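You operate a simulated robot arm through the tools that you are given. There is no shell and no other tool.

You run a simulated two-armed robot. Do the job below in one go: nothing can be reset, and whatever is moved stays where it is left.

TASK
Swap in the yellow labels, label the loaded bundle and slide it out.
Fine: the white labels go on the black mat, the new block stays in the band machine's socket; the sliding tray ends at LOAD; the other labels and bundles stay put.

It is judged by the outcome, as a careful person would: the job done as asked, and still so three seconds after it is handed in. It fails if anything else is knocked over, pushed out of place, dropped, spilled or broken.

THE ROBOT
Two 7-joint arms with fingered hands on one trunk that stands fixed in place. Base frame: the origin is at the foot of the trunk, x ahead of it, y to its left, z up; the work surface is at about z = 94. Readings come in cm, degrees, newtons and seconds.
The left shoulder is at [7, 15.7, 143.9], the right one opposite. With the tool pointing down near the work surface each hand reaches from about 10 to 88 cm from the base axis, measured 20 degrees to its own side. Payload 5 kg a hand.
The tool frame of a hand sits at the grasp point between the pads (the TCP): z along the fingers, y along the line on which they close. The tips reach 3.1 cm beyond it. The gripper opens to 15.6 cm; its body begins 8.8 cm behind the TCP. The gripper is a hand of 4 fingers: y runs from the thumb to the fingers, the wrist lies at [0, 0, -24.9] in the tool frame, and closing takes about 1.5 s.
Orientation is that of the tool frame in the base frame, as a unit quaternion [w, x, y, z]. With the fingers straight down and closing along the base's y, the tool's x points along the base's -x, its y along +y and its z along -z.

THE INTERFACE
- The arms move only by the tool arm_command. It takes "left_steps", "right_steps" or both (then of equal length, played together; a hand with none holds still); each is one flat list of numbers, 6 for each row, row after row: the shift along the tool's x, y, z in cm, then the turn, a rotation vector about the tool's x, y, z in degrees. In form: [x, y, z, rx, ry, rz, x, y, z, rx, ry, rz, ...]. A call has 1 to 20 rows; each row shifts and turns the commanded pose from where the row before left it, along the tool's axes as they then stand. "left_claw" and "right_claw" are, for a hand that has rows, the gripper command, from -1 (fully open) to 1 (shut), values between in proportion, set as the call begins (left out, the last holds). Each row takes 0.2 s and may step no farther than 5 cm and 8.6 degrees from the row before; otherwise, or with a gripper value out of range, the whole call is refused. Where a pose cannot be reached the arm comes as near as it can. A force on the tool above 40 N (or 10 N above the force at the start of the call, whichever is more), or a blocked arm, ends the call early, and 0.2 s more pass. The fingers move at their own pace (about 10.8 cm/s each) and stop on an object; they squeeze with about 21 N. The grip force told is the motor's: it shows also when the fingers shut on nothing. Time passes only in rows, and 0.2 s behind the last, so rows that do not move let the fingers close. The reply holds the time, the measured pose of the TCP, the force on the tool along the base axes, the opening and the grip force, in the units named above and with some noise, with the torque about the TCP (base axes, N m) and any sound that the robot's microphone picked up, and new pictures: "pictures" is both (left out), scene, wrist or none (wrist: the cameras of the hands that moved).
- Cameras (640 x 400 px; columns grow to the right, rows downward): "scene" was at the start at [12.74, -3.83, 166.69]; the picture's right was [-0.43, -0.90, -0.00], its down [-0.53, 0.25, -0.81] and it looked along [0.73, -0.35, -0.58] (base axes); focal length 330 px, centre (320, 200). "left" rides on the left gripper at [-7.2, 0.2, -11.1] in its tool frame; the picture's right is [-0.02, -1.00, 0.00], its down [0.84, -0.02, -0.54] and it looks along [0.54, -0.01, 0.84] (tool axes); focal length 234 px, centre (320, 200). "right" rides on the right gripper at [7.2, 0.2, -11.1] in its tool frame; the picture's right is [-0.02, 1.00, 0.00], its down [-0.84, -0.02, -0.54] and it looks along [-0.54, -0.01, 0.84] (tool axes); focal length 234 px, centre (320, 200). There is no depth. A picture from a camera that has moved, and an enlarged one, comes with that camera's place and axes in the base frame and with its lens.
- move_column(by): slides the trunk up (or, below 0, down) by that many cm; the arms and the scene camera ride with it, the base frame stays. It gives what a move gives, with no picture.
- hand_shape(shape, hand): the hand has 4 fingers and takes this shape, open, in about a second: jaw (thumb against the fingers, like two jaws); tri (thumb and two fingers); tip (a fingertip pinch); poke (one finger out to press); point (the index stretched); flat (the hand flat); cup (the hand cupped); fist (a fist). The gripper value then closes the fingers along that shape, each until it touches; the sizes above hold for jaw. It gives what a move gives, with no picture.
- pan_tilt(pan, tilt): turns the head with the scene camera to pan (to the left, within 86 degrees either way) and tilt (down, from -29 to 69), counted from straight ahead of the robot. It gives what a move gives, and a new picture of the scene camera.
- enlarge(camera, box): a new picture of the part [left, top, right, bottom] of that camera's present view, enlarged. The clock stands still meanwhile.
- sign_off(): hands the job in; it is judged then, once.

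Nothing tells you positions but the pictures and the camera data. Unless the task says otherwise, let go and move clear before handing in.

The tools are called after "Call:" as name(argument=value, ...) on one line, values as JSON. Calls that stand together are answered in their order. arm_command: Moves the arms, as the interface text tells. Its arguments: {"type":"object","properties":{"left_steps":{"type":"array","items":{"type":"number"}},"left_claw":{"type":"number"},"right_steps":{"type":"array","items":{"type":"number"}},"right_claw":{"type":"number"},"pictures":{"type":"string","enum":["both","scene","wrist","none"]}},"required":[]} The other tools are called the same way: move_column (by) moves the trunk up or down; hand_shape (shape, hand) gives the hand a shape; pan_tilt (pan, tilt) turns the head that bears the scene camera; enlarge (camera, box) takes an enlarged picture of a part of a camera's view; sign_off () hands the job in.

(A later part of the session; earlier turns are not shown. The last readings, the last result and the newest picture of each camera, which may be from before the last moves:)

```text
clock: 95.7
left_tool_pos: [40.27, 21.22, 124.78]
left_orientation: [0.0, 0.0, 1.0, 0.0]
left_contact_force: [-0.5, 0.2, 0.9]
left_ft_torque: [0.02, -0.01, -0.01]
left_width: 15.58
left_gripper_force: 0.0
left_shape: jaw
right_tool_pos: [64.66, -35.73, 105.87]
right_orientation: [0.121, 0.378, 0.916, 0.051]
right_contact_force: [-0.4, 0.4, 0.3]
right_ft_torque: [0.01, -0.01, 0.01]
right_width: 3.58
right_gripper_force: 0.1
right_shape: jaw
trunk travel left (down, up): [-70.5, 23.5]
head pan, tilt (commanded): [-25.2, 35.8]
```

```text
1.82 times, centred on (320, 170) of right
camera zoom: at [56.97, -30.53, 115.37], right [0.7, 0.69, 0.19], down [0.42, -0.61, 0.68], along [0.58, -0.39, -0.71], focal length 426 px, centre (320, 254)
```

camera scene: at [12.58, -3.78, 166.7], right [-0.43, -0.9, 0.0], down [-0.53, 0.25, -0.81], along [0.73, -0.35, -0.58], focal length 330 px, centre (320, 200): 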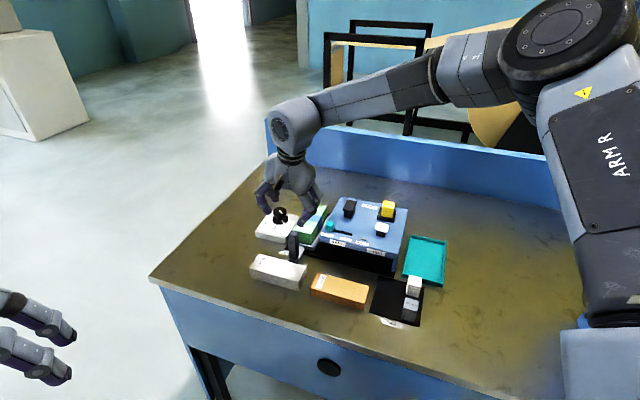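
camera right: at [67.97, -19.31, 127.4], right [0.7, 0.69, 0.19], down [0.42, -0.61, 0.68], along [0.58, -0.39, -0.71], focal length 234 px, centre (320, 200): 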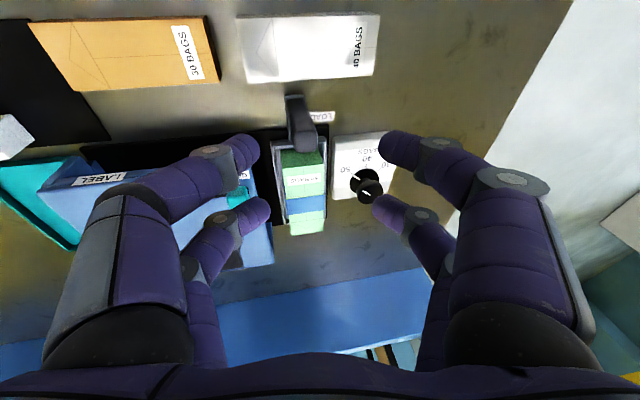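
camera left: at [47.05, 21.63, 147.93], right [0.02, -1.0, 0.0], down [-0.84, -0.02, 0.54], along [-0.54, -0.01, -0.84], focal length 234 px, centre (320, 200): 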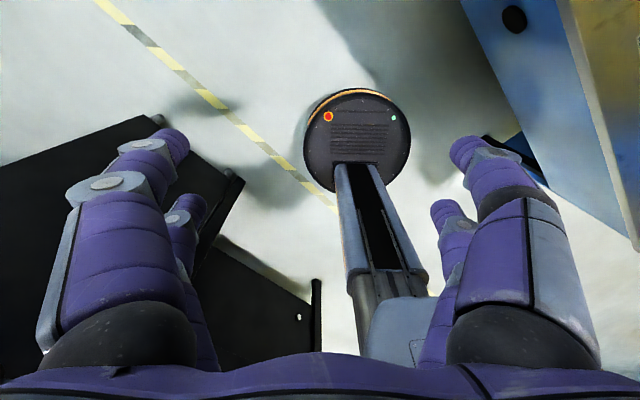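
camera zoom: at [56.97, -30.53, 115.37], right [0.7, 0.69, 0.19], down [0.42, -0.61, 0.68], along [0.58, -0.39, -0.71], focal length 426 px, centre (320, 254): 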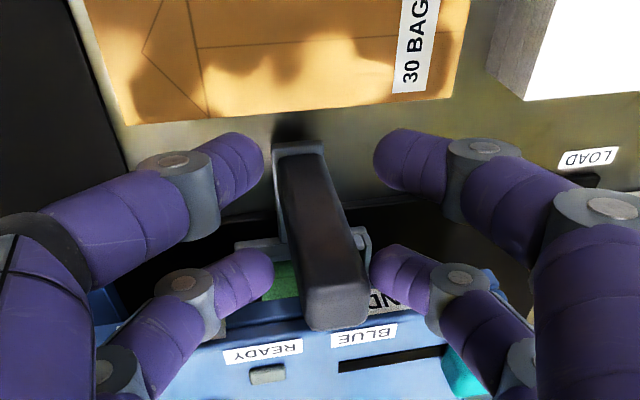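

Passing the BAND station. I'll continue 6 cm more toward LABEL and check the READY lamp.

Call:
arm_command(right_steps=[-0.017, -0.983, -0.182, 0, 0, 0, -0.017, -0.983, -0.182, 0, 0, 0, -0.017, -0.983, -0.182, 0, 0, 0, -0.017, -0.983, -0.182, 0, 0, 0, -0.017, -0.983, -0.182, 0, 0, 0, -0.017, -0.983, -0.182, 0, 0, 0, 0, 0, 0, 0, 0, 0], pictures="none")

Call:
enlarge(camera="scene", box=[300, 110, 460, 260])

Call:
enlarge(camera="right", box=[160, 60, 440, 280])

```text
clock: 97.3
left_tool_pos: [40.19, 21.03, 124.79]
left_orientation: [-0.001, -0.001, 1.0, 0.001]
left_contact_force: [-0.5, 0.0, 0.5]
left_ft_torque: [-0.03, 0.04, -0.03]
left_width: 15.59
left_gripper_force: 0.0
left_shape: jaw
right_tool_pos: [60.4, -40.02, 105.88]
right_orientation: [0.121, 0.377, 0.917, 0.052]
right_contact_force: [0.1, 0.3, 0.4]
right_ft_torque: [0.01, 0.02, -0.03]
right_width: 3.55
right_gripper_force: 0.0
right_shape: jaw
trunk travel left (down, up): [-70.5, 23.5]
head pan, tilt (commanded): [-25.2, 35.8]
```

```text
2.67 times, centred on (380, 185) of scene
camera zoom: at [12.76, -3.77, 154.68], right [-0.43, -0.91, 0.0], down [-0.53, 0.25, -0.81], along [0.73, -0.35, -0.59], focal length 879 px, centre (160, 240)
```

zoom: 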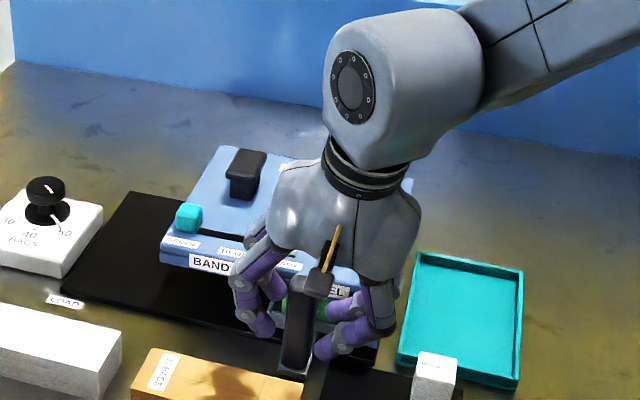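

```text
1.82 times, centred on (300, 170) of right
camera zoom: at [52.7, -34.77, 115.39], right [0.7, 0.69, 0.19], down [0.42, -0.61, 0.68], along [0.58, -0.39, -0.71], focal length 426 px, centre (356, 254)
```

zoom: 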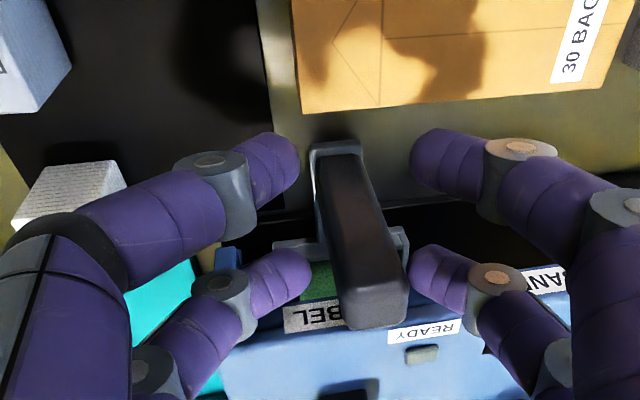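

The handle should be within about a centimetre of the LABEL column. I'll open and lift off to see the tray position relative to the LABEL press.

Call:
arm_command(right_steps=[0, 0, 0, 0, 0, 0, 0, 0, 0, 0, 0, 0, -0.55, 0.55, -2.9, 0, 0, 0, -0.74, 0.73, -3.86, 0, 0, 0, -0.74, 0.73, -3.86, 0, 0, 0, 3, 0, 0, 0, 0, 0, 3, 0, 0, 0, 0, 0, 0, 0, 0, 0, 0, 0], right_claw=0.2, pictures="both")

Call:
enlarge(camera="scene", box=[320, 120, 440, 260])

Call:
enlarge(camera="right", box=[160, 40, 440, 280])

```text
clock: 99.1
left_tool_pos: [40.2, 21.14, 124.71]
left_orientation: [-0.001, -0.001, 1.0, 0.0]
left_contact_force: [-0.2, -0.1, 0.2]
left_ft_torque: [0.01, 0.01, 0.03]
left_width: 15.59
left_gripper_force: 0.0
left_shape: jaw
right_tool_pos: [56.31, -35.88, 115.76]
right_orientation: [0.122, 0.377, 0.917, 0.051]
right_contact_force: [0.3, -0.2, 0.7]
right_ft_torque: [0.01, -0.02, 0.0]
right_width: 6.21
right_gripper_force: 0.1
right_shape: jaw
trunk travel left (down, up): [-70.5, 23.5]
head pan, tilt (commanded): [-25.2, 35.8]
camera scene: at [12.8, -3.84, 154.68], right [-0.43, -0.91, 0.0], down [-0.53, 0.25, -0.81], along [0.73, -0.34, -0.59], focal length 330 px, centre (320, 200)
camera right: at [48.63, -30.68, 125.27], right [0.7, 0.69, 0.19], down [0.42, -0.61, 0.68], along [0.58, -0.39, -0.71], focal length 234 px, centre (320, 200)
```

scene: 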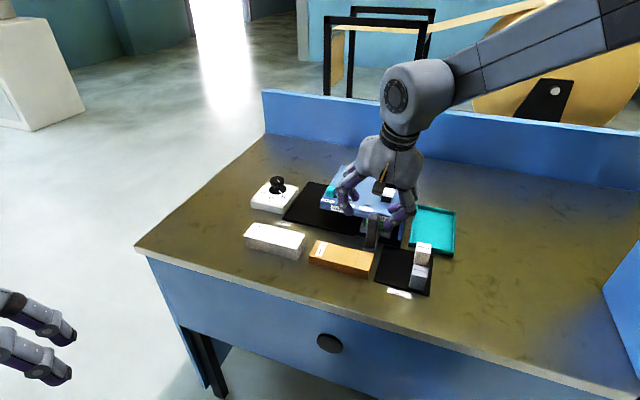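
right: 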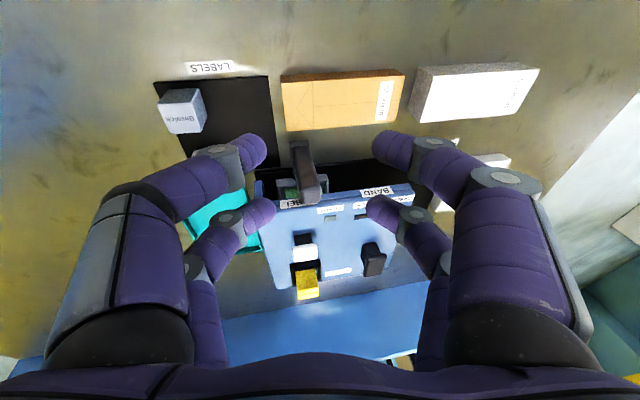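

```text
2.86 times, centred on (380, 190) of scene
camera zoom: at [12.8, -3.84, 154.68], right [-0.43, -0.91, 0.0], down [-0.53, 0.25, -0.81], along [0.73, -0.34, -0.59], focal length 942 px, centre (149, 229)
```

zoom: 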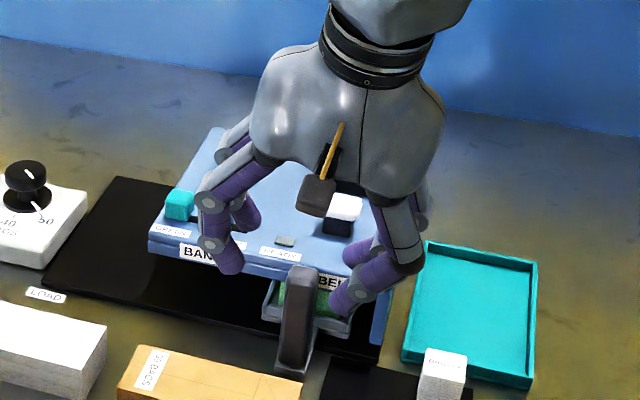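

```text
1.67 times, centred on (300, 160) of right
camera zoom: at [48.63, -30.68, 125.27], right [0.7, 0.69, 0.19], down [0.42, -0.61, 0.68], along [0.58, -0.39, -0.71], focal length 390 px, centre (353, 267)
```

zoom: 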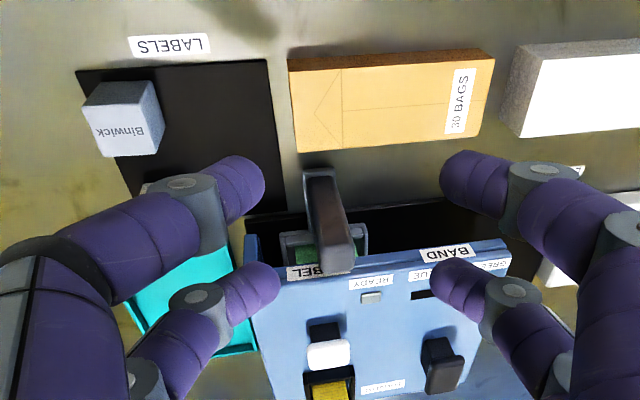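

I'll straighten the hand and move it aside to the right so the scene camera can see the tray under the LABEL press.

Call:
arm_command(right_steps=[0, 0, -3, 5.27, 5.33, 0, 0, 0, -3, 5.27, 5.33, 0, -2, -3.7, -0.5, 0, 0, 0, -2, -3.7, -0.5, 0, 0, 0, -2, -3.7, 0, 0, 0, 0, -2, -3.7, 0, 0, 0, 0, -2, -3.7, 0, 0, 0, 0, -2, -3.7, 0, 0, 0, 0, 0, 0, 0, 0, 0, 0], pictures="scene")

Call:
enlarge(camera="scene", box=[320, 150, 420, 260])

Call:
enlarge(camera="right", box=[320, 0, 640, 200])

```text
clock: 101.1
left_tool_pos: [40.2, 21.15, 124.69]
left_orientation: [0.0, -0.001, 1.0, 0.0]
left_contact_force: [1.1, 0.8, 0.0]
left_ft_torque: [-0.03, 0.02, 0.0]
left_width: 15.6
left_gripper_force: 0.2
left_shape: jaw
right_tool_pos: [47.98, -60.09, 122.61]
right_orientation: [0.0, 0.381, 0.925, 0.001]
right_contact_force: [-0.8, 0.1, 1.7]
right_ft_torque: [0.01, -0.01, 0.02]
right_width: 6.2
right_gripper_force: 0.1
right_shape: jaw
trunk travel left (down, up): [-70.5, 23.5]
head pan, tilt (commanded): [-25.2, 35.8]
camera scene: at [12.73, -3.72, 154.69], right [-0.43, -0.91, 0.0], down [-0.53, 0.25, -0.81], along [0.73, -0.35, -0.58], focal length 330 px, centre (320, 200)
```

scene: 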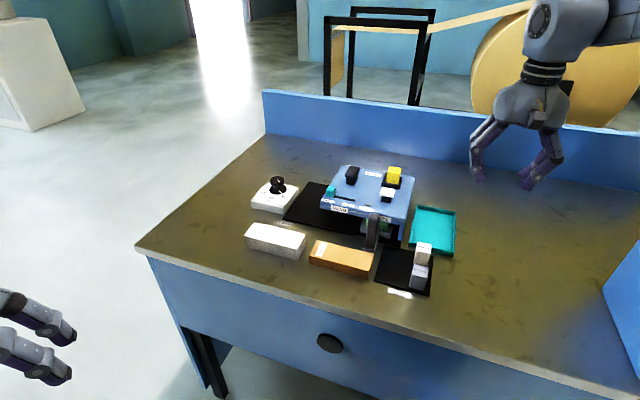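

```text
3.64 times, centred on (370, 205) of scene
camera zoom: at [12.73, -3.72, 154.69], right [-0.43, -0.91, 0.0], down [-0.53, 0.25, -0.81], along [0.73, -0.35, -0.58], focal length 1199 px, centre (138, 182)
```

zoom: 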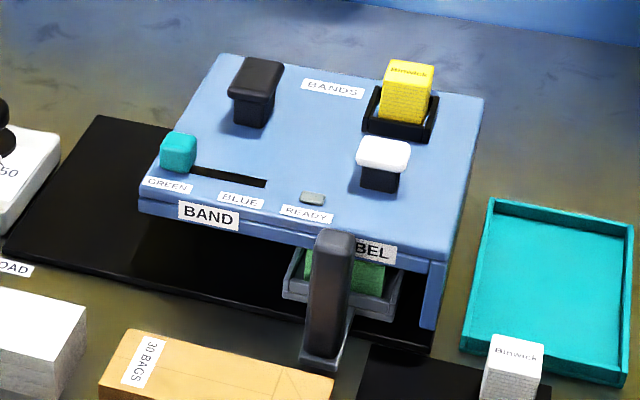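

```text
2.00 times, centred on (480, 100) of right
camera zoom: at [43.05, -54.87, 133.87], right [0.72, 0.69, 0.0], down [0.58, -0.6, 0.55], along [0.38, -0.39, -0.84], focal length 468 px, centre (0, 400)
```

zoom: 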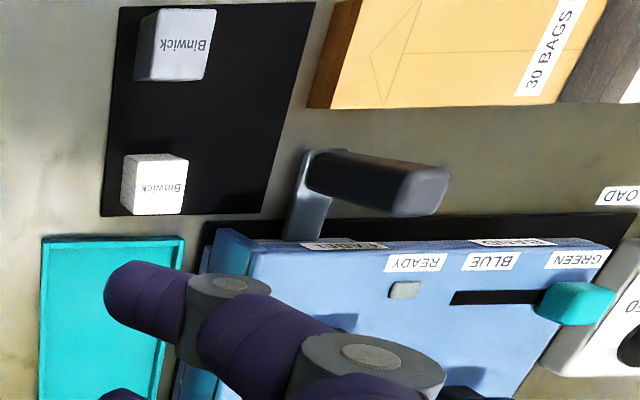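

Call:
enlarge(camera="scene", box=[350, 195, 425, 255])

Call:
enlarge(camera="scene", box=[365, 170, 415, 215])

```text
6.67 times, centred on (388, 225) of scene
camera zoom: at [12.73, -3.72, 154.69], right [-0.43, -0.91, 0.0], down [-0.53, 0.25, -0.81], along [0.73, -0.35, -0.58], focal length 2198 px, centre (-130, 33)
```

zoom: 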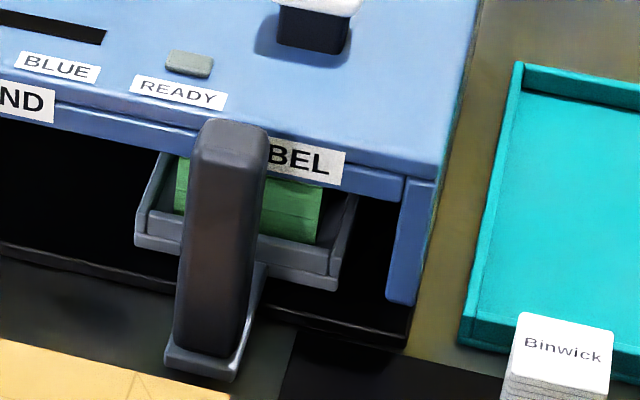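

```text
8.89 times, centred on (390, 192) of scene
camera zoom: at [12.73, -3.72, 154.69], right [-0.43, -0.91, 0.0], down [-0.53, 0.25, -0.81], along [0.73, -0.35, -0.58], focal length 2931 px, centre (-302, 267)
```

zoom: 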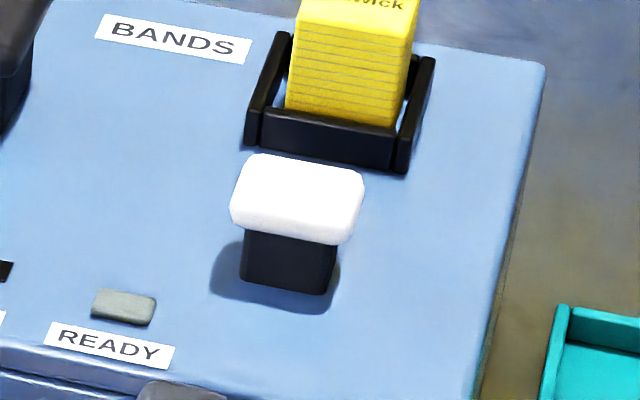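

The tray centre is at r ≈ −14.5 while the LABEL press column is at r ≈ −13.4, so about 1 cm remains. I'll go back over the handle with the hand vertical.

Call:
arm_command(right_steps=[0.69, 3.34, 0.5, 0, 0, 0, 0.69, 3.34, 0.5, 0, 0, 0, 0.69, 3.34, 0.5, 0, 0, 0, 0.69, 3.34, 0.5, 0, 0, 0, 0.69, 3.34, 0.5, 0, 0, 0, 0.69, 3.34, 0.5, 0, 0, 0, 0.69, 3.34, 0.5, 0, 0, 0, 0, 0, 2, 0, 0, 0, 0, 0, 2, 0, 0, 0, 0, 0, 0, 0, 0, 0], right_claw=0.15, pictures="none")

Call:
enlarge(camera="right", box=[200, 60, 440, 260])

Call:
enlarge(camera="scene", box=[310, 120, 450, 260])

```text
clock: 103.3
left_tool_pos: [40.26, 21.16, 124.75]
left_orientation: [0.0, -0.001, 1.0, -0.001]
left_contact_force: [0.3, 0.1, 0.2]
left_ft_torque: [0.02, 0.02, -0.03]
left_width: 15.61
left_gripper_force: 0.0
left_shape: jaw
right_tool_pos: [61.08, -39.97, 115.16]
right_orientation: [-0.001, 0.38, 0.925, 0.001]
right_contact_force: [0.1, 0.2, 0.5]
right_ft_torque: [0.04, 0.01, 0.02]
right_width: 6.62
right_gripper_force: 0.1
right_shape: jaw
trunk travel left (down, up): [-70.5, 23.5]
head pan, tilt (commanded): [-25.2, 35.8]
```

```text
2.00 times, centred on (320, 160) of right
camera zoom: at [56.1, -34.81, 126.33], right [0.72, 0.69, 0.0], down [0.58, -0.61, 0.55], along [0.38, -0.39, -0.84], focal length 468 px, centre (320, 280)
```

zoom: 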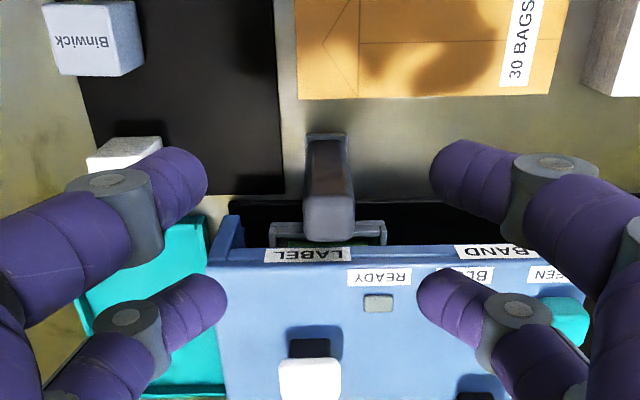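

```text
2.86 times, centred on (380, 190) of scene
camera zoom: at [12.75, -3.72, 154.69], right [-0.43, -0.91, 0.0], down [-0.53, 0.25, -0.81], along [0.73, -0.35, -0.58], focal length 942 px, centre (149, 229)
```

zoom: 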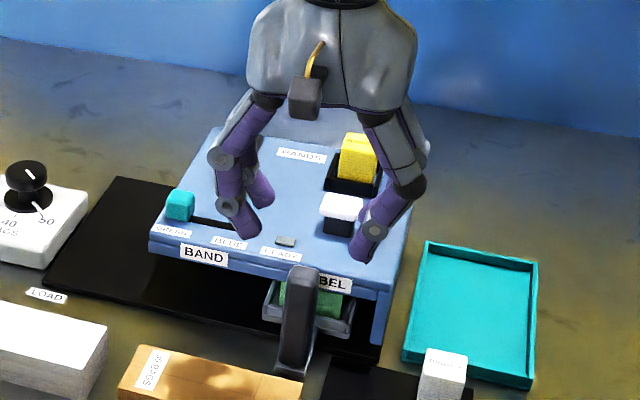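

The handle/tray is about 1.25 cm left of the plunger's centreline. I'll lower over the handle, cage it, and push the remaining distance.

Call:
arm_command(right_steps=[-0.4, 0.46, 0, 0, 0, 0, 0, 0, 2.5, 0, 0, 0, 0, 0, 2.5, 0, 0, 0, 0, 0, 2.2, 0, 0, 0, 0, 0, 2, 0, 0, 0, 0, 0, 0, 0, 0, 0], right_claw=0.2, pictures="none")

Call:
arm_command(right_steps=[0, 0, 0, 0, 0, 0, 0, 0, 0, 0, 0, 0, 0, 0, 0, 0, 0, 0], right_claw=0.55, pictures="none")

Call:
enlarge(camera="right", box=[200, 60, 440, 260])

Call:
enlarge(camera="scene", box=[310, 120, 450, 260])

```text
clock: 104.7
left_tool_pos: [40.28, 21.14, 124.68]
left_orientation: [0.001, -0.001, 1.0, 0.001]
left_contact_force: [-0.3, -0.3, -0.6]
left_ft_torque: [-0.05, -0.03, 0.01]
left_width: 15.58
left_gripper_force: 0.2
left_shape: jaw
right_tool_pos: [61.67, -39.93, 105.96]
right_orientation: [0.001, 0.381, 0.924, 0.0]
right_contact_force: [-0.5, -0.4, -0.4]
right_ft_torque: [-0.03, 0.02, -0.02]
right_width: 6.29
right_gripper_force: 0.1
right_shape: jaw
trunk travel left (down, up): [-70.5, 23.5]
head pan, tilt (commanded): [-25.2, 35.8]
```

```text
clock: 105.5
left_tool_pos: [40.12, 21.1, 124.83]
left_orientation: [0.0, -0.001, 1.0, 0.001]
left_contact_force: [0.7, 0.4, 0.6]
left_ft_torque: [0.0, -0.01, -0.02]
left_width: 15.59
left_gripper_force: 0.0
left_shape: jaw
right_tool_pos: [61.56, -39.9, 105.85]
right_orientation: [0.0, 0.381, 0.925, 0.0]
right_contact_force: [-0.2, 0.0, 0.6]
right_ft_torque: [0.0, -0.03, -0.01]
right_width: 3.56
right_gripper_force: 0.0
right_shape: jaw
trunk travel left (down, up): [-70.5, 23.5]
head pan, tilt (commanded): [-25.2, 35.8]
```

```text
2.00 times, centred on (320, 160) of right
camera zoom: at [56.71, -34.78, 117.17], right [0.72, 0.69, 0.0], down [0.58, -0.61, 0.55], along [0.38, -0.39, -0.84], focal length 468 px, centre (320, 280)
```

zoom: 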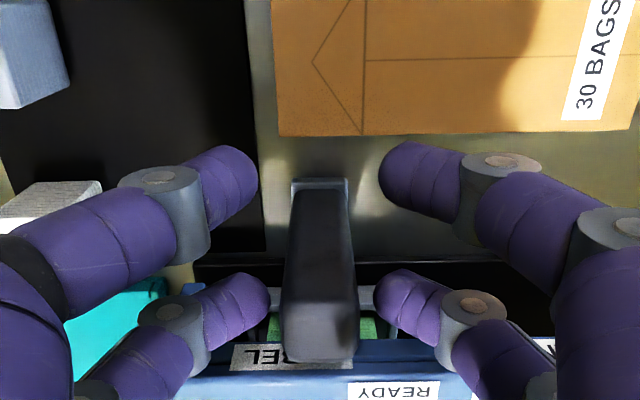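

```text
2.86 times, centred on (380, 190) of scene
camera zoom: at [12.74, -3.78, 154.69], right [-0.43, -0.91, 0.0], down [-0.53, 0.25, -0.81], along [0.73, -0.34, -0.59], focal length 942 px, centre (149, 229)
```

zoom: 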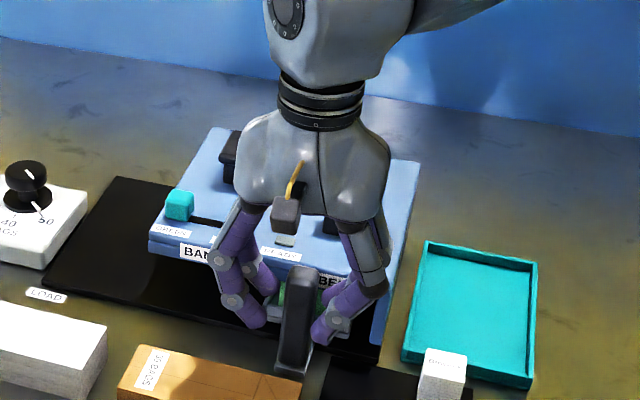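

Caged. Now pushing +R by 0.6 cm of slack plus 1.25 cm, watching for a stop.

Call:
arm_command(right_steps=[0, -0.5, 0, 0, 0, 0, 0, -0.5, 0, 0, 0, 0, 0, -0.5, 0, 0, 0, 0, 0, -0.3, 0, 0, 0, 0, 0, 0, 0, 0, 0, 0], pictures="none")

Call:
enlarge(camera="right", box=[200, 60, 440, 260])

Call:
enlarge(camera="scene", box=[340, 160, 430, 260])

```text
clock: 106.7
left_tool_pos: [40.29, 21.03, 124.83]
left_orientation: [0.0, -0.002, 1.0, 0.0]
left_contact_force: [-0.6, 0.1, 1.0]
left_ft_torque: [-0.01, -0.03, -0.03]
left_width: 15.6
left_gripper_force: 0.0
left_shape: jaw
right_tool_pos: [60.4, -41.29, 105.9]
right_orientation: [0.001, 0.381, 0.924, 0.001]
right_contact_force: [1.0, 1.0, -0.2]
right_ft_torque: [0.01, -0.02, -0.03]
right_width: 3.56
right_gripper_force: 0.0
right_shape: jaw
trunk travel left (down, up): [-70.5, 23.5]
head pan, tilt (commanded): [-25.2, 35.8]
```

```text
2.00 times, centred on (320, 160) of right
camera zoom: at [55.42, -36.03, 117.12], right [0.72, 0.69, 0.0], down [0.58, -0.61, 0.55], along [0.38, -0.39, -0.84], focal length 468 px, centre (320, 280)
```

zoom: 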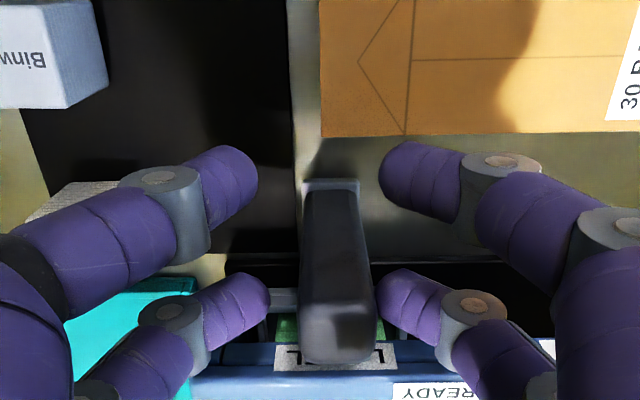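

```text
4.00 times, centred on (385, 210) of scene
camera zoom: at [12.75, -3.78, 154.68], right [-0.43, -0.91, 0.0], down [-0.53, 0.25, -0.81], along [0.73, -0.34, -0.59], focal length 1319 px, centre (60, 160)
```

zoom: 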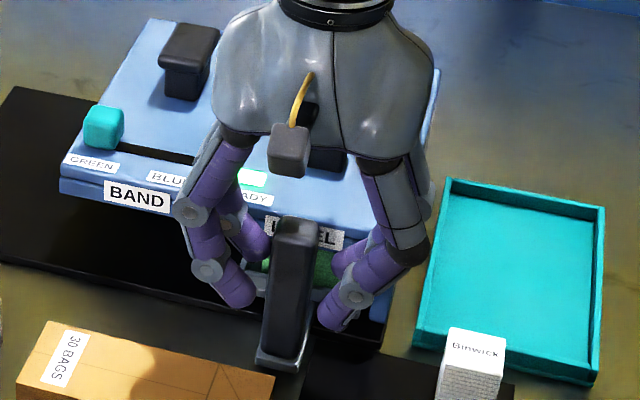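

The READY lamp has turned green. I'll open the fingers and lift straight off without disturbing the tray.

Call:
arm_command(right_steps=[0, 0, 0, 0, 0, 0, 0, 0, 0, 0, 0, 0, 0, 0, 0, 0, 0, 0, 0, 0, -2, 0, 0, 0, 0, 0, -3, 0, 0, 0, 0, 0, -3, 0, 0, 0, 0, 0, -3, 0, 0, 0, 0, 0, 0, 0, 0, 0], right_claw=0.2, pictures="none")

Call:
enlarge(camera="right", box=[200, 60, 440, 260])

Call:
enlarge(camera="scene", box=[340, 160, 430, 260])

```text
clock: 108.5
left_tool_pos: [40.12, 21.18, 124.81]
left_orientation: [0.0, -0.001, 1.0, 0.0]
left_contact_force: [-0.3, -0.1, 0.6]
left_ft_torque: [-0.06, 0.02, 0.01]
left_width: 15.59
left_gripper_force: 0.1
left_shape: jaw
right_tool_pos: [60.35, -41.22, 117.05]
right_orientation: [0.0, 0.381, 0.925, 0.001]
right_contact_force: [0.7, 0.6, 0.2]
right_ft_torque: [0.03, 0.03, -0.03]
right_width: 6.19
right_gripper_force: 0.0
right_shape: jaw
trunk travel left (down, up): [-70.5, 23.5]
head pan, tilt (commanded): [-25.2, 35.8]
```

```text
2.00 times, centred on (320, 160) of right
camera zoom: at [55.44, -35.98, 128.17], right [0.72, 0.69, 0.0], down [0.58, -0.61, 0.54], along [0.38, -0.39, -0.84], focal length 468 px, centre (320, 280)
```

zoom: 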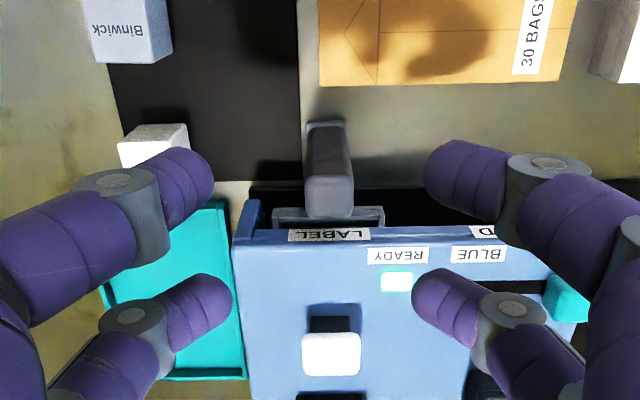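

```text
4.00 times, centred on (385, 210) of scene
camera zoom: at [12.77, -3.8, 154.68], right [-0.43, -0.91, 0.0], down [-0.53, 0.25, -0.81], along [0.73, -0.34, -0.59], focal length 1319 px, centre (60, 160)
```

zoom: 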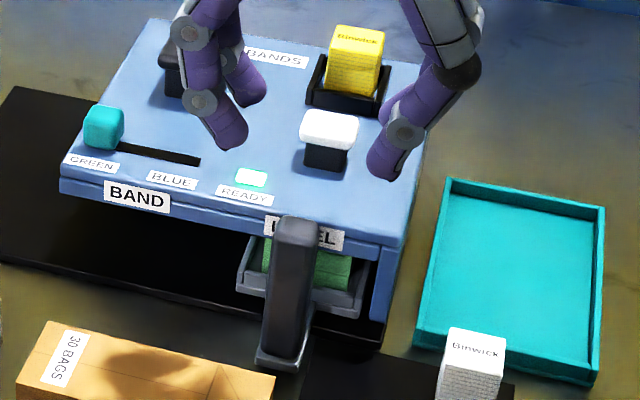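

READY is lit. Now I'll close the fingers and move the far pair over the white LABEL plunger.

Call:
arm_command(right_steps=[-2.45, 0.12, 0, 0, 0, 0, -2.45, 0.12, 0, 0, 0, 0, -2.45, 0.12, 0, 0, 0, 0, -2.45, 0.13, 0, 0, 0, 0, 0, 0, 0, 0, 0, 0, 0, 0, 0, 0, 0, 0, 0, 0, 0, 0, 0, 0], right_claw=1, pictures="none")

Call:
enlarge(camera="right", box=[220, 60, 420, 240])

Call:
enlarge(camera="scene", box=[340, 130, 430, 240])

```text
clock: 110.1
left_tool_pos: [40.27, 20.98, 124.76]
left_orientation: [0.001, -0.001, 1.0, 0.0]
left_contact_force: [-0.7, 0.2, 0.0]
left_ft_torque: [-0.01, 0.02, 0.01]
left_width: 15.6
left_gripper_force: 0.1
left_shape: jaw
right_tool_pos: [67.66, -47.88, 116.82]
right_orientation: [0.001, 0.381, 0.925, 0.001]
right_contact_force: [0.3, 0.4, 0.1]
right_ft_torque: [-0.01, 0.03, 0.0]
right_width: 0.01
right_gripper_force: 21.3
right_shape: jaw
trunk travel left (down, up): [-70.5, 23.5]
head pan, tilt (commanded): [-25.2, 35.8]
```

```text
2.22 times, centred on (320, 150) of right
camera zoom: at [62.78, -42.7, 128.07], right [0.72, 0.69, 0.0], down [0.58, -0.61, 0.54], along [0.38, -0.39, -0.84], focal length 520 px, centre (320, 311)
```

zoom: 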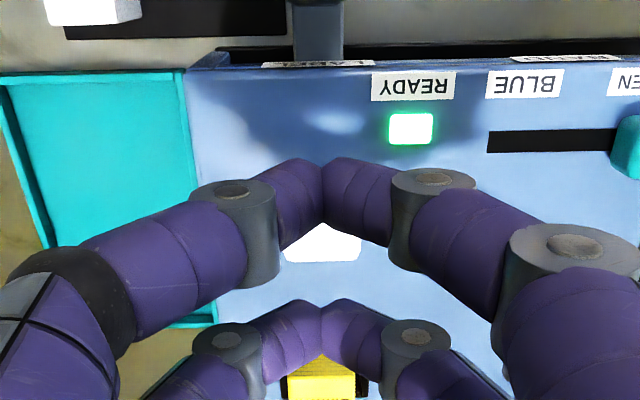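

```text
3.64 times, centred on (385, 185) of scene
camera zoom: at [12.79, -3.82, 154.68], right [-0.43, -0.91, 0.0], down [-0.53, 0.25, -0.81], along [0.73, -0.34, -0.59], focal length 1199 px, centre (84, 254)
```

zoom: 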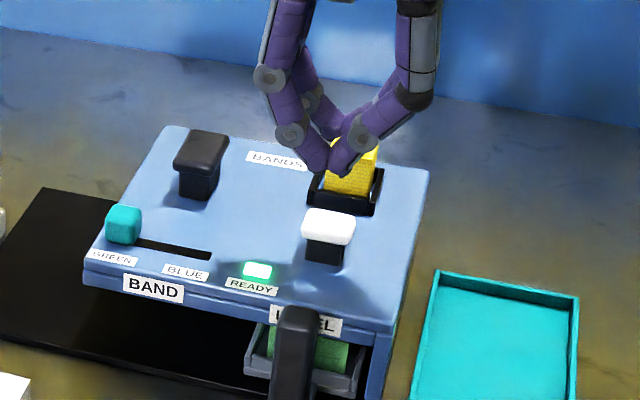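

The far pair is centred over the plunger, within 0.2 cm. Descending toward it.

Call:
arm_command(right_steps=[0, 0.15, 2, 0, 0, 0, 0, 0, 2, 0, 0, 0, 0, 0, 2, 0, 0, 0, 0, 0, 0, 0, 0, 0], pictures="none")

Call:
enlarge(camera="scene", box=[355, 140, 425, 220])

Call:
enlarge(camera="right", box=[240, 60, 400, 220])

```text
clock: 111.1
left_tool_pos: [40.17, 21.12, 124.77]
left_orientation: [0.0, -0.001, 1.0, 0.0]
left_contact_force: [-0.7, 0.6, -0.4]
left_ft_torque: [-0.02, -0.02, 0.03]
left_width: 15.59
left_gripper_force: 0.0
left_shape: jaw
right_tool_pos: [67.77, -47.73, 110.88]
right_orientation: [0.001, 0.381, 0.924, 0.001]
right_contact_force: [0.7, 0.7, 0.6]
right_ft_torque: [-0.04, 0.03, -0.03]
right_width: 0.0
right_gripper_force: 21.2
right_shape: jaw
trunk travel left (down, up): [-70.5, 23.5]
head pan, tilt (commanded): [-25.2, 35.8]
```

```text
5.00 times, centred on (390, 180) of scene
camera zoom: at [12.72, -3.77, 154.69], right [-0.43, -0.91, 0.0], down [-0.53, 0.25, -0.81], along [0.73, -0.35, -0.58], focal length 1649 px, centre (-30, 300)
```

zoom: 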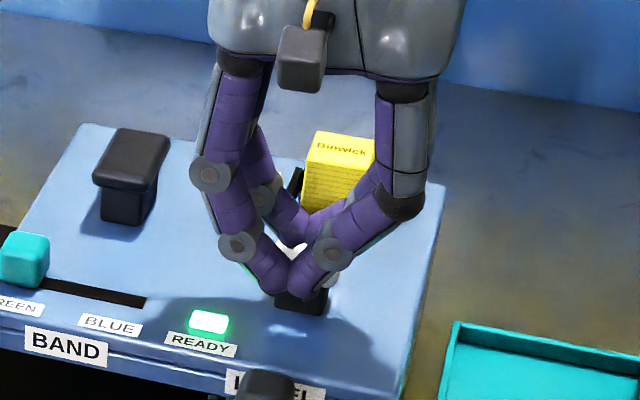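

```text
2.50 times, centred on (320, 140) of right
camera zoom: at [62.73, -42.46, 122.01], right [0.72, 0.69, 0.0], down [0.58, -0.61, 0.55], along [0.38, -0.39, -0.84], focal length 585 px, centre (320, 350)
```

zoom: 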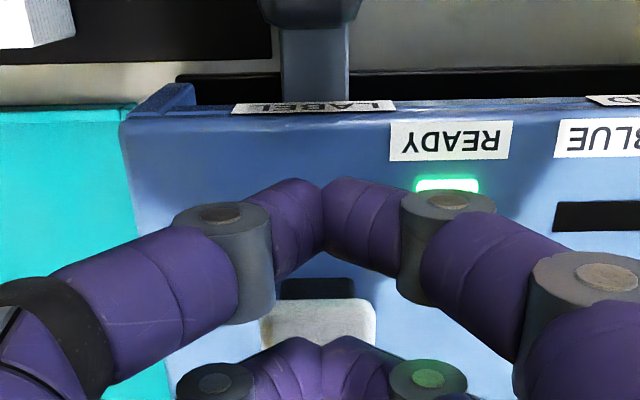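

Everything is lined up and READY is still lit. Pressing in small steps.

Call:
arm_command(right_steps=[0, 0, 0.4, 0, 0, 0, 0, 0, 0.4, 0, 0, 0], pictures="none")

Call:
arm_command(right_steps=[0, 0, 0.3, 0, 0, 0, 0, 0, 0.3, 0, 0, 0], pictures="none")

```text
clock: 111.7
left_tool_pos: [40.22, 21.06, 124.8]
left_orientation: [0.0, -0.001, 1.0, 0.0]
left_contact_force: [0.5, -0.4, 0.3]
left_ft_torque: [0.05, -0.02, 0.0]
left_width: 15.59
left_gripper_force: 0.0
left_shape: jaw
right_tool_pos: [67.63, -47.66, 110.03]
right_orientation: [0.001, 0.381, 0.925, 0.001]
right_contact_force: [0.0, -0.3, 0.6]
right_ft_torque: [-0.03, -0.05, -0.02]
right_width: 0.0
right_gripper_force: 21.2
right_shape: jaw
trunk travel left (down, up): [-70.5, 23.5]
head pan, tilt (commanded): [-25.2, 35.8]
```

```text
clock: 112.3
left_tool_pos: [40.15, 21.17, 124.68]
left_orientation: [0.0, -0.001, 1.0, 0.0]
left_contact_force: [-0.1, 0.5, 0.3]
left_ft_torque: [0.02, 0.02, 0.01]
left_width: 15.59
left_gripper_force: 0.0
left_shape: jaw
right_tool_pos: [67.8, -47.81, 109.67]
right_orientation: [0.002, 0.382, 0.924, 0.0]
right_contact_force: [0.0, -1.0, 3.6]
right_ft_torque: [-0.13, -0.08, 0.0]
right_width: 0.0
right_gripper_force: 21.3
right_shape: jaw
trunk travel left (down, up): [-70.5, 23.5]
head pan, tilt (commanded): [-25.2, 35.8]
```

Contact with the plunger. Continuing the press.

Call:
arm_command(right_steps=[0, 0, 0.3, 0, 0, 0, 0, 0, 0.3, 0, 0, 0], pictures="none")

Call:
arm_command(right_steps=[0, 0, 0.3, 0, 0, 0, 0, 0, 0.3, 0, 0, 0], pictures="none")

Call:
enlarge(camera="scene", box=[355, 140, 425, 220])

```text
clock: 112.9
left_tool_pos: [40.12, 21.1, 124.74]
left_orientation: [0.0, 0.0, 1.0, 0.0]
left_contact_force: [-0.8, -0.4, -0.3]
left_ft_torque: [-0.03, 0.02, 0.0]
left_width: 15.56
left_gripper_force: 0.0
left_shape: jaw
right_tool_pos: [67.73, -47.71, 109.02]
right_orientation: [0.002, 0.382, 0.924, 0.001]
right_contact_force: [-0.1, -3.1, 5.7]
right_ft_torque: [-0.23, -0.09, -0.04]
right_width: 0.0
right_gripper_force: 20.8
right_shape: jaw
trunk travel left (down, up): [-70.5, 23.5]
head pan, tilt (commanded): [-25.2, 35.8]
heard: click
```

```text
clock: 113.5
left_tool_pos: [40.15, 21.13, 124.72]
left_orientation: [0.0, -0.001, 1.0, -0.001]
left_contact_force: [-0.8, -0.6, 0.0]
left_ft_torque: [-0.04, 0.0, 0.02]
left_width: 15.59
left_gripper_force: 0.1
left_shape: jaw
right_tool_pos: [67.79, -47.6, 108.47]
right_orientation: [0.001, 0.381, 0.924, 0.001]
right_contact_force: [0.9, -2.8, 8.1]
right_ft_torque: [-0.2, -0.17, -0.03]
right_width: 0.0
right_gripper_force: 21.0
right_shape: jaw
trunk travel left (down, up): [-70.5, 23.5]
head pan, tilt (commanded): [-25.2, 35.8]
```

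```text
5.00 times, centred on (390, 180) of scene
camera zoom: at [12.65, -3.75, 154.7], right [-0.43, -0.91, 0.0], down [-0.53, 0.25, -0.81], along [0.73, -0.35, -0.58], focal length 1649 px, centre (-30, 300)
```

zoom: 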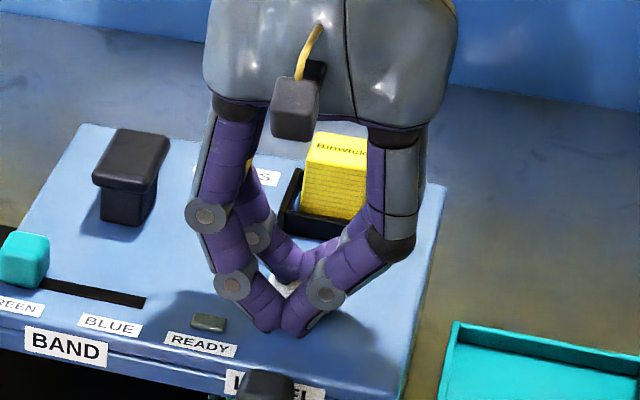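

A click was heard and READY went out, so the label was stamped. Rising straight up off the plunger.

Call:
arm_command(right_steps=[0, 0, -1, 0, 0, 0, 0, 0, -2, 0, 0, 0, 0, 0, -3, 0, 0, 0, 0, 0, -3, 0, 0, 0, 0, 0, 0, 0, 0, 0], pictures="none")

Call:
enlarge(camera="scene", box=[340, 130, 430, 250])

```text
clock: 114.7
left_tool_pos: [40.09, 21.06, 124.66]
left_orientation: [0.0, -0.001, 1.0, 0.0]
left_contact_force: [0.4, 0.1, -0.1]
left_ft_torque: [0.01, 0.0, 0.0]
left_width: 15.6
left_gripper_force: 0.1
left_shape: jaw
right_tool_pos: [68.04, -47.61, 117.06]
right_orientation: [0.001, 0.38, 0.925, 0.0]
right_contact_force: [0.2, 0.6, -1.1]
right_ft_torque: [0.0, 0.02, -0.01]
right_width: 0.0
right_gripper_force: 21.2
right_shape: jaw
trunk travel left (down, up): [-70.5, 23.5]
head pan, tilt (commanded): [-25.2, 35.8]
```

```text
3.33 times, centred on (385, 190) of scene
camera zoom: at [12.78, -3.81, 154.68], right [-0.43, -0.91, 0.0], down [-0.53, 0.25, -0.81], along [0.73, -0.34, -0.59], focal length 1099 px, centre (103, 233)
```

zoom: 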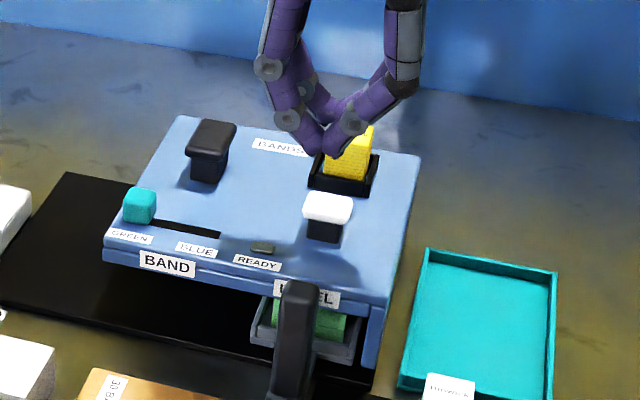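

The plunger has sprung back and all looks normal. I'll return above the handle with the fingers open.

Call:
arm_command(right_steps=[2.48, -0.04, 0, 0, 0, 0, 2.48, -0.04, 0, 0, 0, 0, 2.48, -0.04, 0, 0, 0, 0, 2.48, -0.04, 0, 0, 0, 0, 0, 0, 0, 0, 0, 0, 0, 0, 0, 0, 0, 0, 0, 0, 0, 0, 0, 0], right_claw=0.2, pictures="none")

Call:
enlarge(camera="right", box=[200, 60, 440, 260])

```text
clock: 116.3
left_tool_pos: [40.14, 21.22, 124.64]
left_orientation: [0.0, -0.002, 1.0, 0.0]
left_contact_force: [-0.8, -0.3, -0.2]
left_ft_torque: [-0.02, -0.04, 0.0]
left_width: 15.59
left_gripper_force: 0.0
left_shape: jaw
right_tool_pos: [60.41, -40.69, 117.31]
right_orientation: [0.001, 0.382, 0.924, 0.001]
right_contact_force: [-0.4, 0.2, 0.4]
right_ft_torque: [0.01, -0.02, 0.0]
right_width: 6.21
right_gripper_force: 0.0
right_shape: jaw
trunk travel left (down, up): [-70.5, 23.5]
head pan, tilt (commanded): [-25.2, 35.8]
```

```text
2.00 times, centred on (320, 160) of right
camera zoom: at [55.6, -35.48, 128.5], right [0.72, 0.69, 0.0], down [0.58, -0.61, 0.55], along [0.38, -0.39, -0.84], focal length 468 px, centre (320, 280)
```

zoom: 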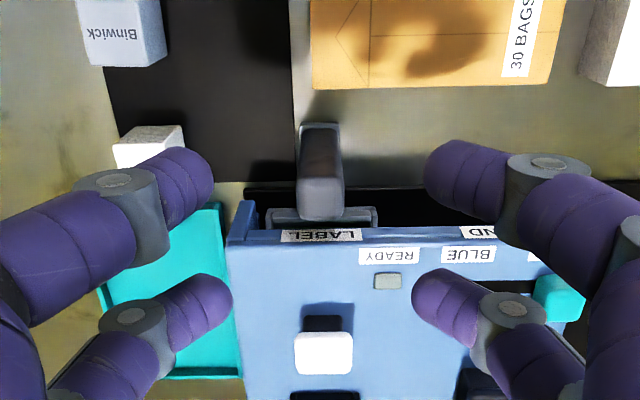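

Handle is centred under the far pair. I'll tilt the hand 18° toward +x, for reach at the LOAD end, and lower part way over the handle.

Call:
arm_command(right_steps=[0, 0, 0, -4.22, -4.26, 0, 0, 0, 0, -4.22, -4.26, 0, 0, 0, 0, -4.22, -4.26, 0, -0.163, -0.246, -0.02, 0, 0, 0, 0.5, -0.496, 2.17, 0, 0, 0, 0.5, -0.496, 2.17, 0, 0, 0, 0.5, -0.496, 2.17, 0, 0, 0, 0, 0, 0, 0, 0, 0], right_claw=0.2, pictures="none")

Call:
enlarge(camera="right", box=[200, 80, 440, 280])

Call:
enlarge(camera="scene", box=[310, 120, 450, 260])

```text
clock: 118.1
left_tool_pos: [40.17, 21.25, 124.76]
left_orientation: [0.001, -0.001, 1.0, 0.0]
left_contact_force: [0.4, -0.2, 0.9]
left_ft_torque: [0.04, 0.03, 0.01]
left_width: 15.58
left_gripper_force: 0.0
left_shape: jaw
right_tool_pos: [60.45, -41.2, 110.48]
right_orientation: [0.145, 0.375, 0.913, 0.061]
right_contact_force: [-0.1, -0.4, 0.2]
right_ft_torque: [0.02, -0.03, 0.0]
right_width: 6.2
right_gripper_force: 0.1
right_shape: jaw
trunk travel left (down, up): [-70.5, 23.5]
head pan, tilt (commanded): [-25.2, 35.8]
```

```text
2.00 times, centred on (320, 180) of right
camera zoom: at [52.31, -36.02, 119.57], right [0.69, 0.69, 0.22], down [0.38, -0.61, 0.7], along [0.62, -0.39, -0.68], focal length 468 px, centre (320, 240)
```

zoom: 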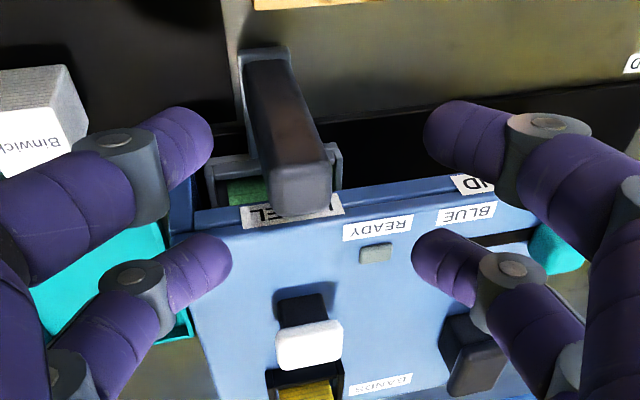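

```text
2.86 times, centred on (380, 190) of scene
camera zoom: at [12.71, -3.78, 154.69], right [-0.43, -0.91, 0.0], down [-0.53, 0.25, -0.81], along [0.73, -0.35, -0.58], focal length 942 px, centre (149, 229)
```

zoom: 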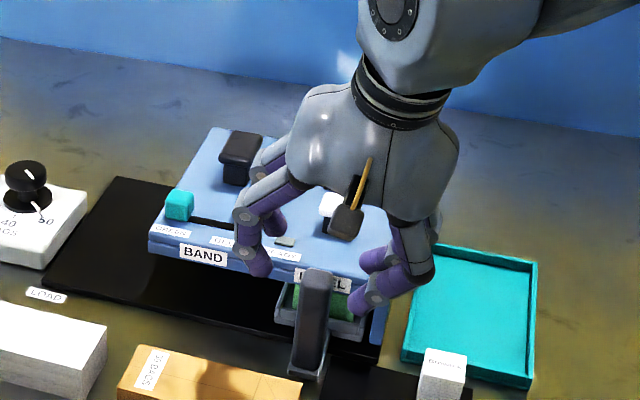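

Call:
arm_command(right_steps=[0.7, 0, 0, 0, 0, 0, 0.33, -0.326, 1.427, 0, 0, 0, 0.33, -0.326, 1.427, 0, 0, 0, 0.33, -0.326, 1.427, 0, 0, 0, 0, 0, 0, 0, 0, 0], right_claw=0.2, pictures="none")

Call:
enlarge(camera="right", box=[200, 80, 440, 280])

Call:
enlarge(camera="scene", box=[310, 120, 450, 260])

```text
clock: 119.3
left_tool_pos: [40.13, 21.07, 124.75]
left_orientation: [0.0, -0.001, 1.0, 0.0]
left_contact_force: [-0.2, 0.4, -0.2]
left_ft_torque: [-0.03, -0.03, -0.01]
left_width: 15.59
left_gripper_force: 0.1
left_shape: jaw
right_tool_pos: [60.05, -40.77, 105.73]
right_orientation: [0.145, 0.376, 0.913, 0.06]
right_contact_force: [-0.1, -0.1, 0.5]
right_ft_torque: [-0.02, -0.01, 0.0]
right_width: 6.22
right_gripper_force: 0.1
right_shape: jaw
trunk travel left (down, up): [-70.5, 23.5]
head pan, tilt (commanded): [-25.2, 35.8]
```

```text
2.00 times, centred on (320, 180) of right
camera zoom: at [51.87, -35.52, 114.88], right [0.69, 0.69, 0.22], down [0.38, -0.61, 0.7], along [0.62, -0.39, -0.68], focal length 468 px, centre (320, 240)
```

zoom: 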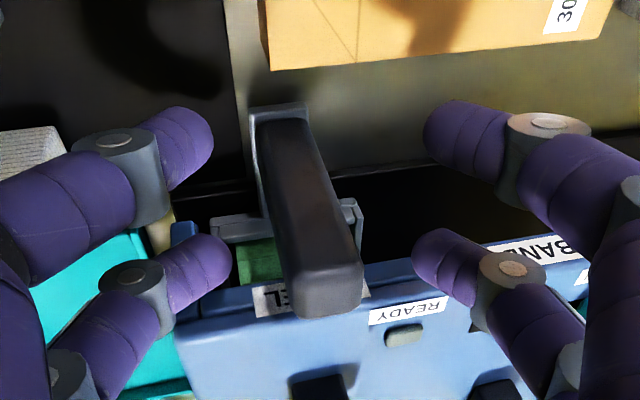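

```text
2.86 times, centred on (380, 190) of scene
camera zoom: at [12.72, -3.77, 154.69], right [-0.43, -0.91, 0.0], down [-0.53, 0.25, -0.81], along [0.73, -0.35, -0.58], focal length 942 px, centre (149, 229)
```

zoom: 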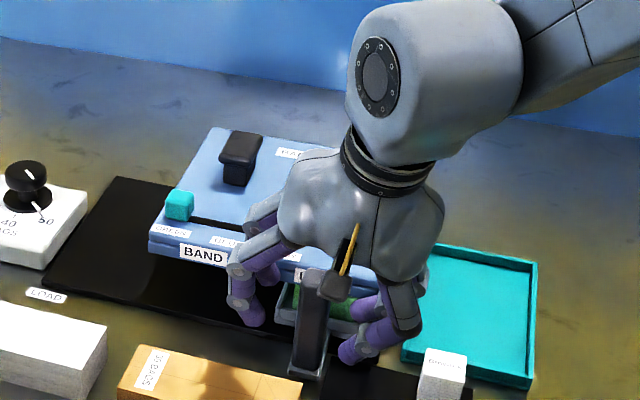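

Handle is caged by the far pair. Narrowing the cage and sliding the tray back toward LOAD, first 10 cm.

Call:
arm_command(right_steps=[0, 0, 0, 0, 0, 0, 0, 0, 0, 0, 0, 0, 0, 0, 0, 0, 0, 0], right_claw=0.6, pictures="none")

Call:
arm_command(right_steps=[0.0245, 0.976, 0.2174, 0, 0, 0, 0.0245, 0.976, 0.2174, 0, 0, 0, 0.0245, 0.976, 0.2174, 0, 0, 0, 0.0245, 0.976, 0.2174, 0, 0, 0, 0.0245, 0.976, 0.2174, 0, 0, 0, 0.0245, 0.976, 0.2174, 0, 0, 0, 0.0245, 0.976, 0.2174, 0, 0, 0, 0.0245, 0.976, 0.2174, 0, 0, 0, 0.0245, 0.976, 0.2174, 0, 0, 0, 0.0245, 0.976, 0.2174, 0, 0, 0, 0, 0, 0, 0, 0, 0], pictures="none")

Call:
enlarge(camera="scene", box=[270, 120, 430, 260])

Call:
enlarge(camera="right", box=[200, 80, 440, 280])

```text
clock: 120.1
left_tool_pos: [40.25, 21.09, 124.8]
left_orientation: [0.0, -0.002, 1.0, 0.0]
left_contact_force: [-0.2, 0.5, 0.0]
left_ft_torque: [0.03, -0.01, 0.04]
left_width: 15.61
left_gripper_force: 0.1
left_shape: jaw
right_tool_pos: [60.09, -40.75, 105.78]
right_orientation: [0.145, 0.376, 0.913, 0.06]
right_contact_force: [-0.4, 0.3, 0.7]
right_ft_torque: [0.02, -0.01, -0.01]
right_width: 3.16
right_gripper_force: 0.0
right_shape: jaw
trunk travel left (down, up): [-70.5, 23.5]
head pan, tilt (commanded): [-25.2, 35.8]
```

```text
clock: 122.5
left_tool_pos: [40.15, 21.1, 124.68]
left_orientation: [0.0, -0.002, 1.0, 0.0]
left_contact_force: [-0.9, -0.6, -0.2]
left_ft_torque: [-0.01, 0.02, 0.0]
left_width: 15.6
left_gripper_force: 0.0
left_shape: jaw
right_tool_pos: [67.09, -33.68, 105.89]
right_orientation: [0.145, 0.375, 0.913, 0.06]
right_contact_force: [0.1, -1.0, -0.7]
right_ft_torque: [0.0, -0.04, -0.01]
right_width: 3.15
right_gripper_force: 0.1
right_shape: jaw
trunk travel left (down, up): [-70.5, 23.5]
head pan, tilt (commanded): [-25.2, 35.8]
```

```text
2.86 times, centred on (350, 190) of scene
camera zoom: at [12.71, -3.79, 154.69], right [-0.43, -0.91, 0.0], down [-0.53, 0.25, -0.81], along [0.73, -0.34, -0.58], focal length 942 px, centre (234, 229)
```

zoom: 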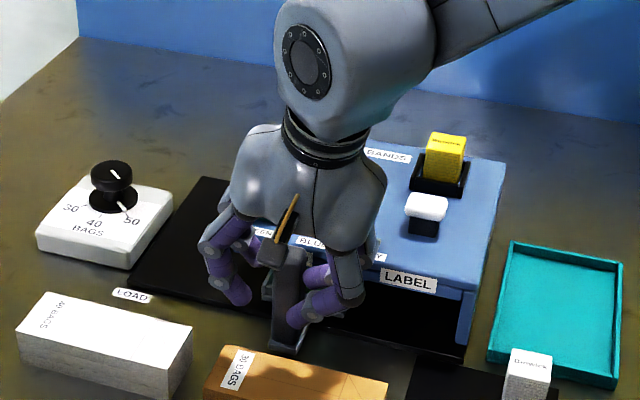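

```text
2.00 times, centred on (320, 180) of right
camera zoom: at [59.02, -28.41, 114.91], right [0.69, 0.69, 0.22], down [0.38, -0.61, 0.7], along [0.62, -0.39, -0.68], focal length 468 px, centre (320, 240)
```

zoom: 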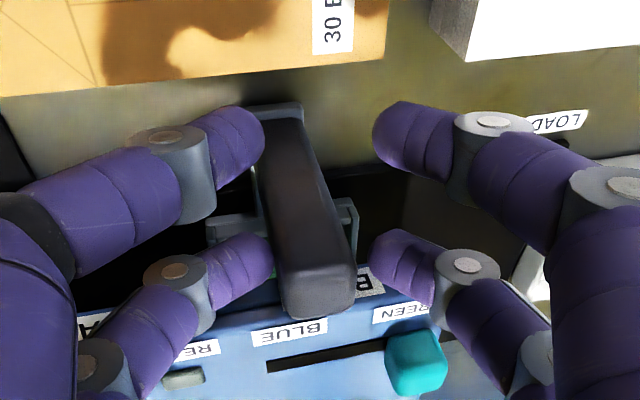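

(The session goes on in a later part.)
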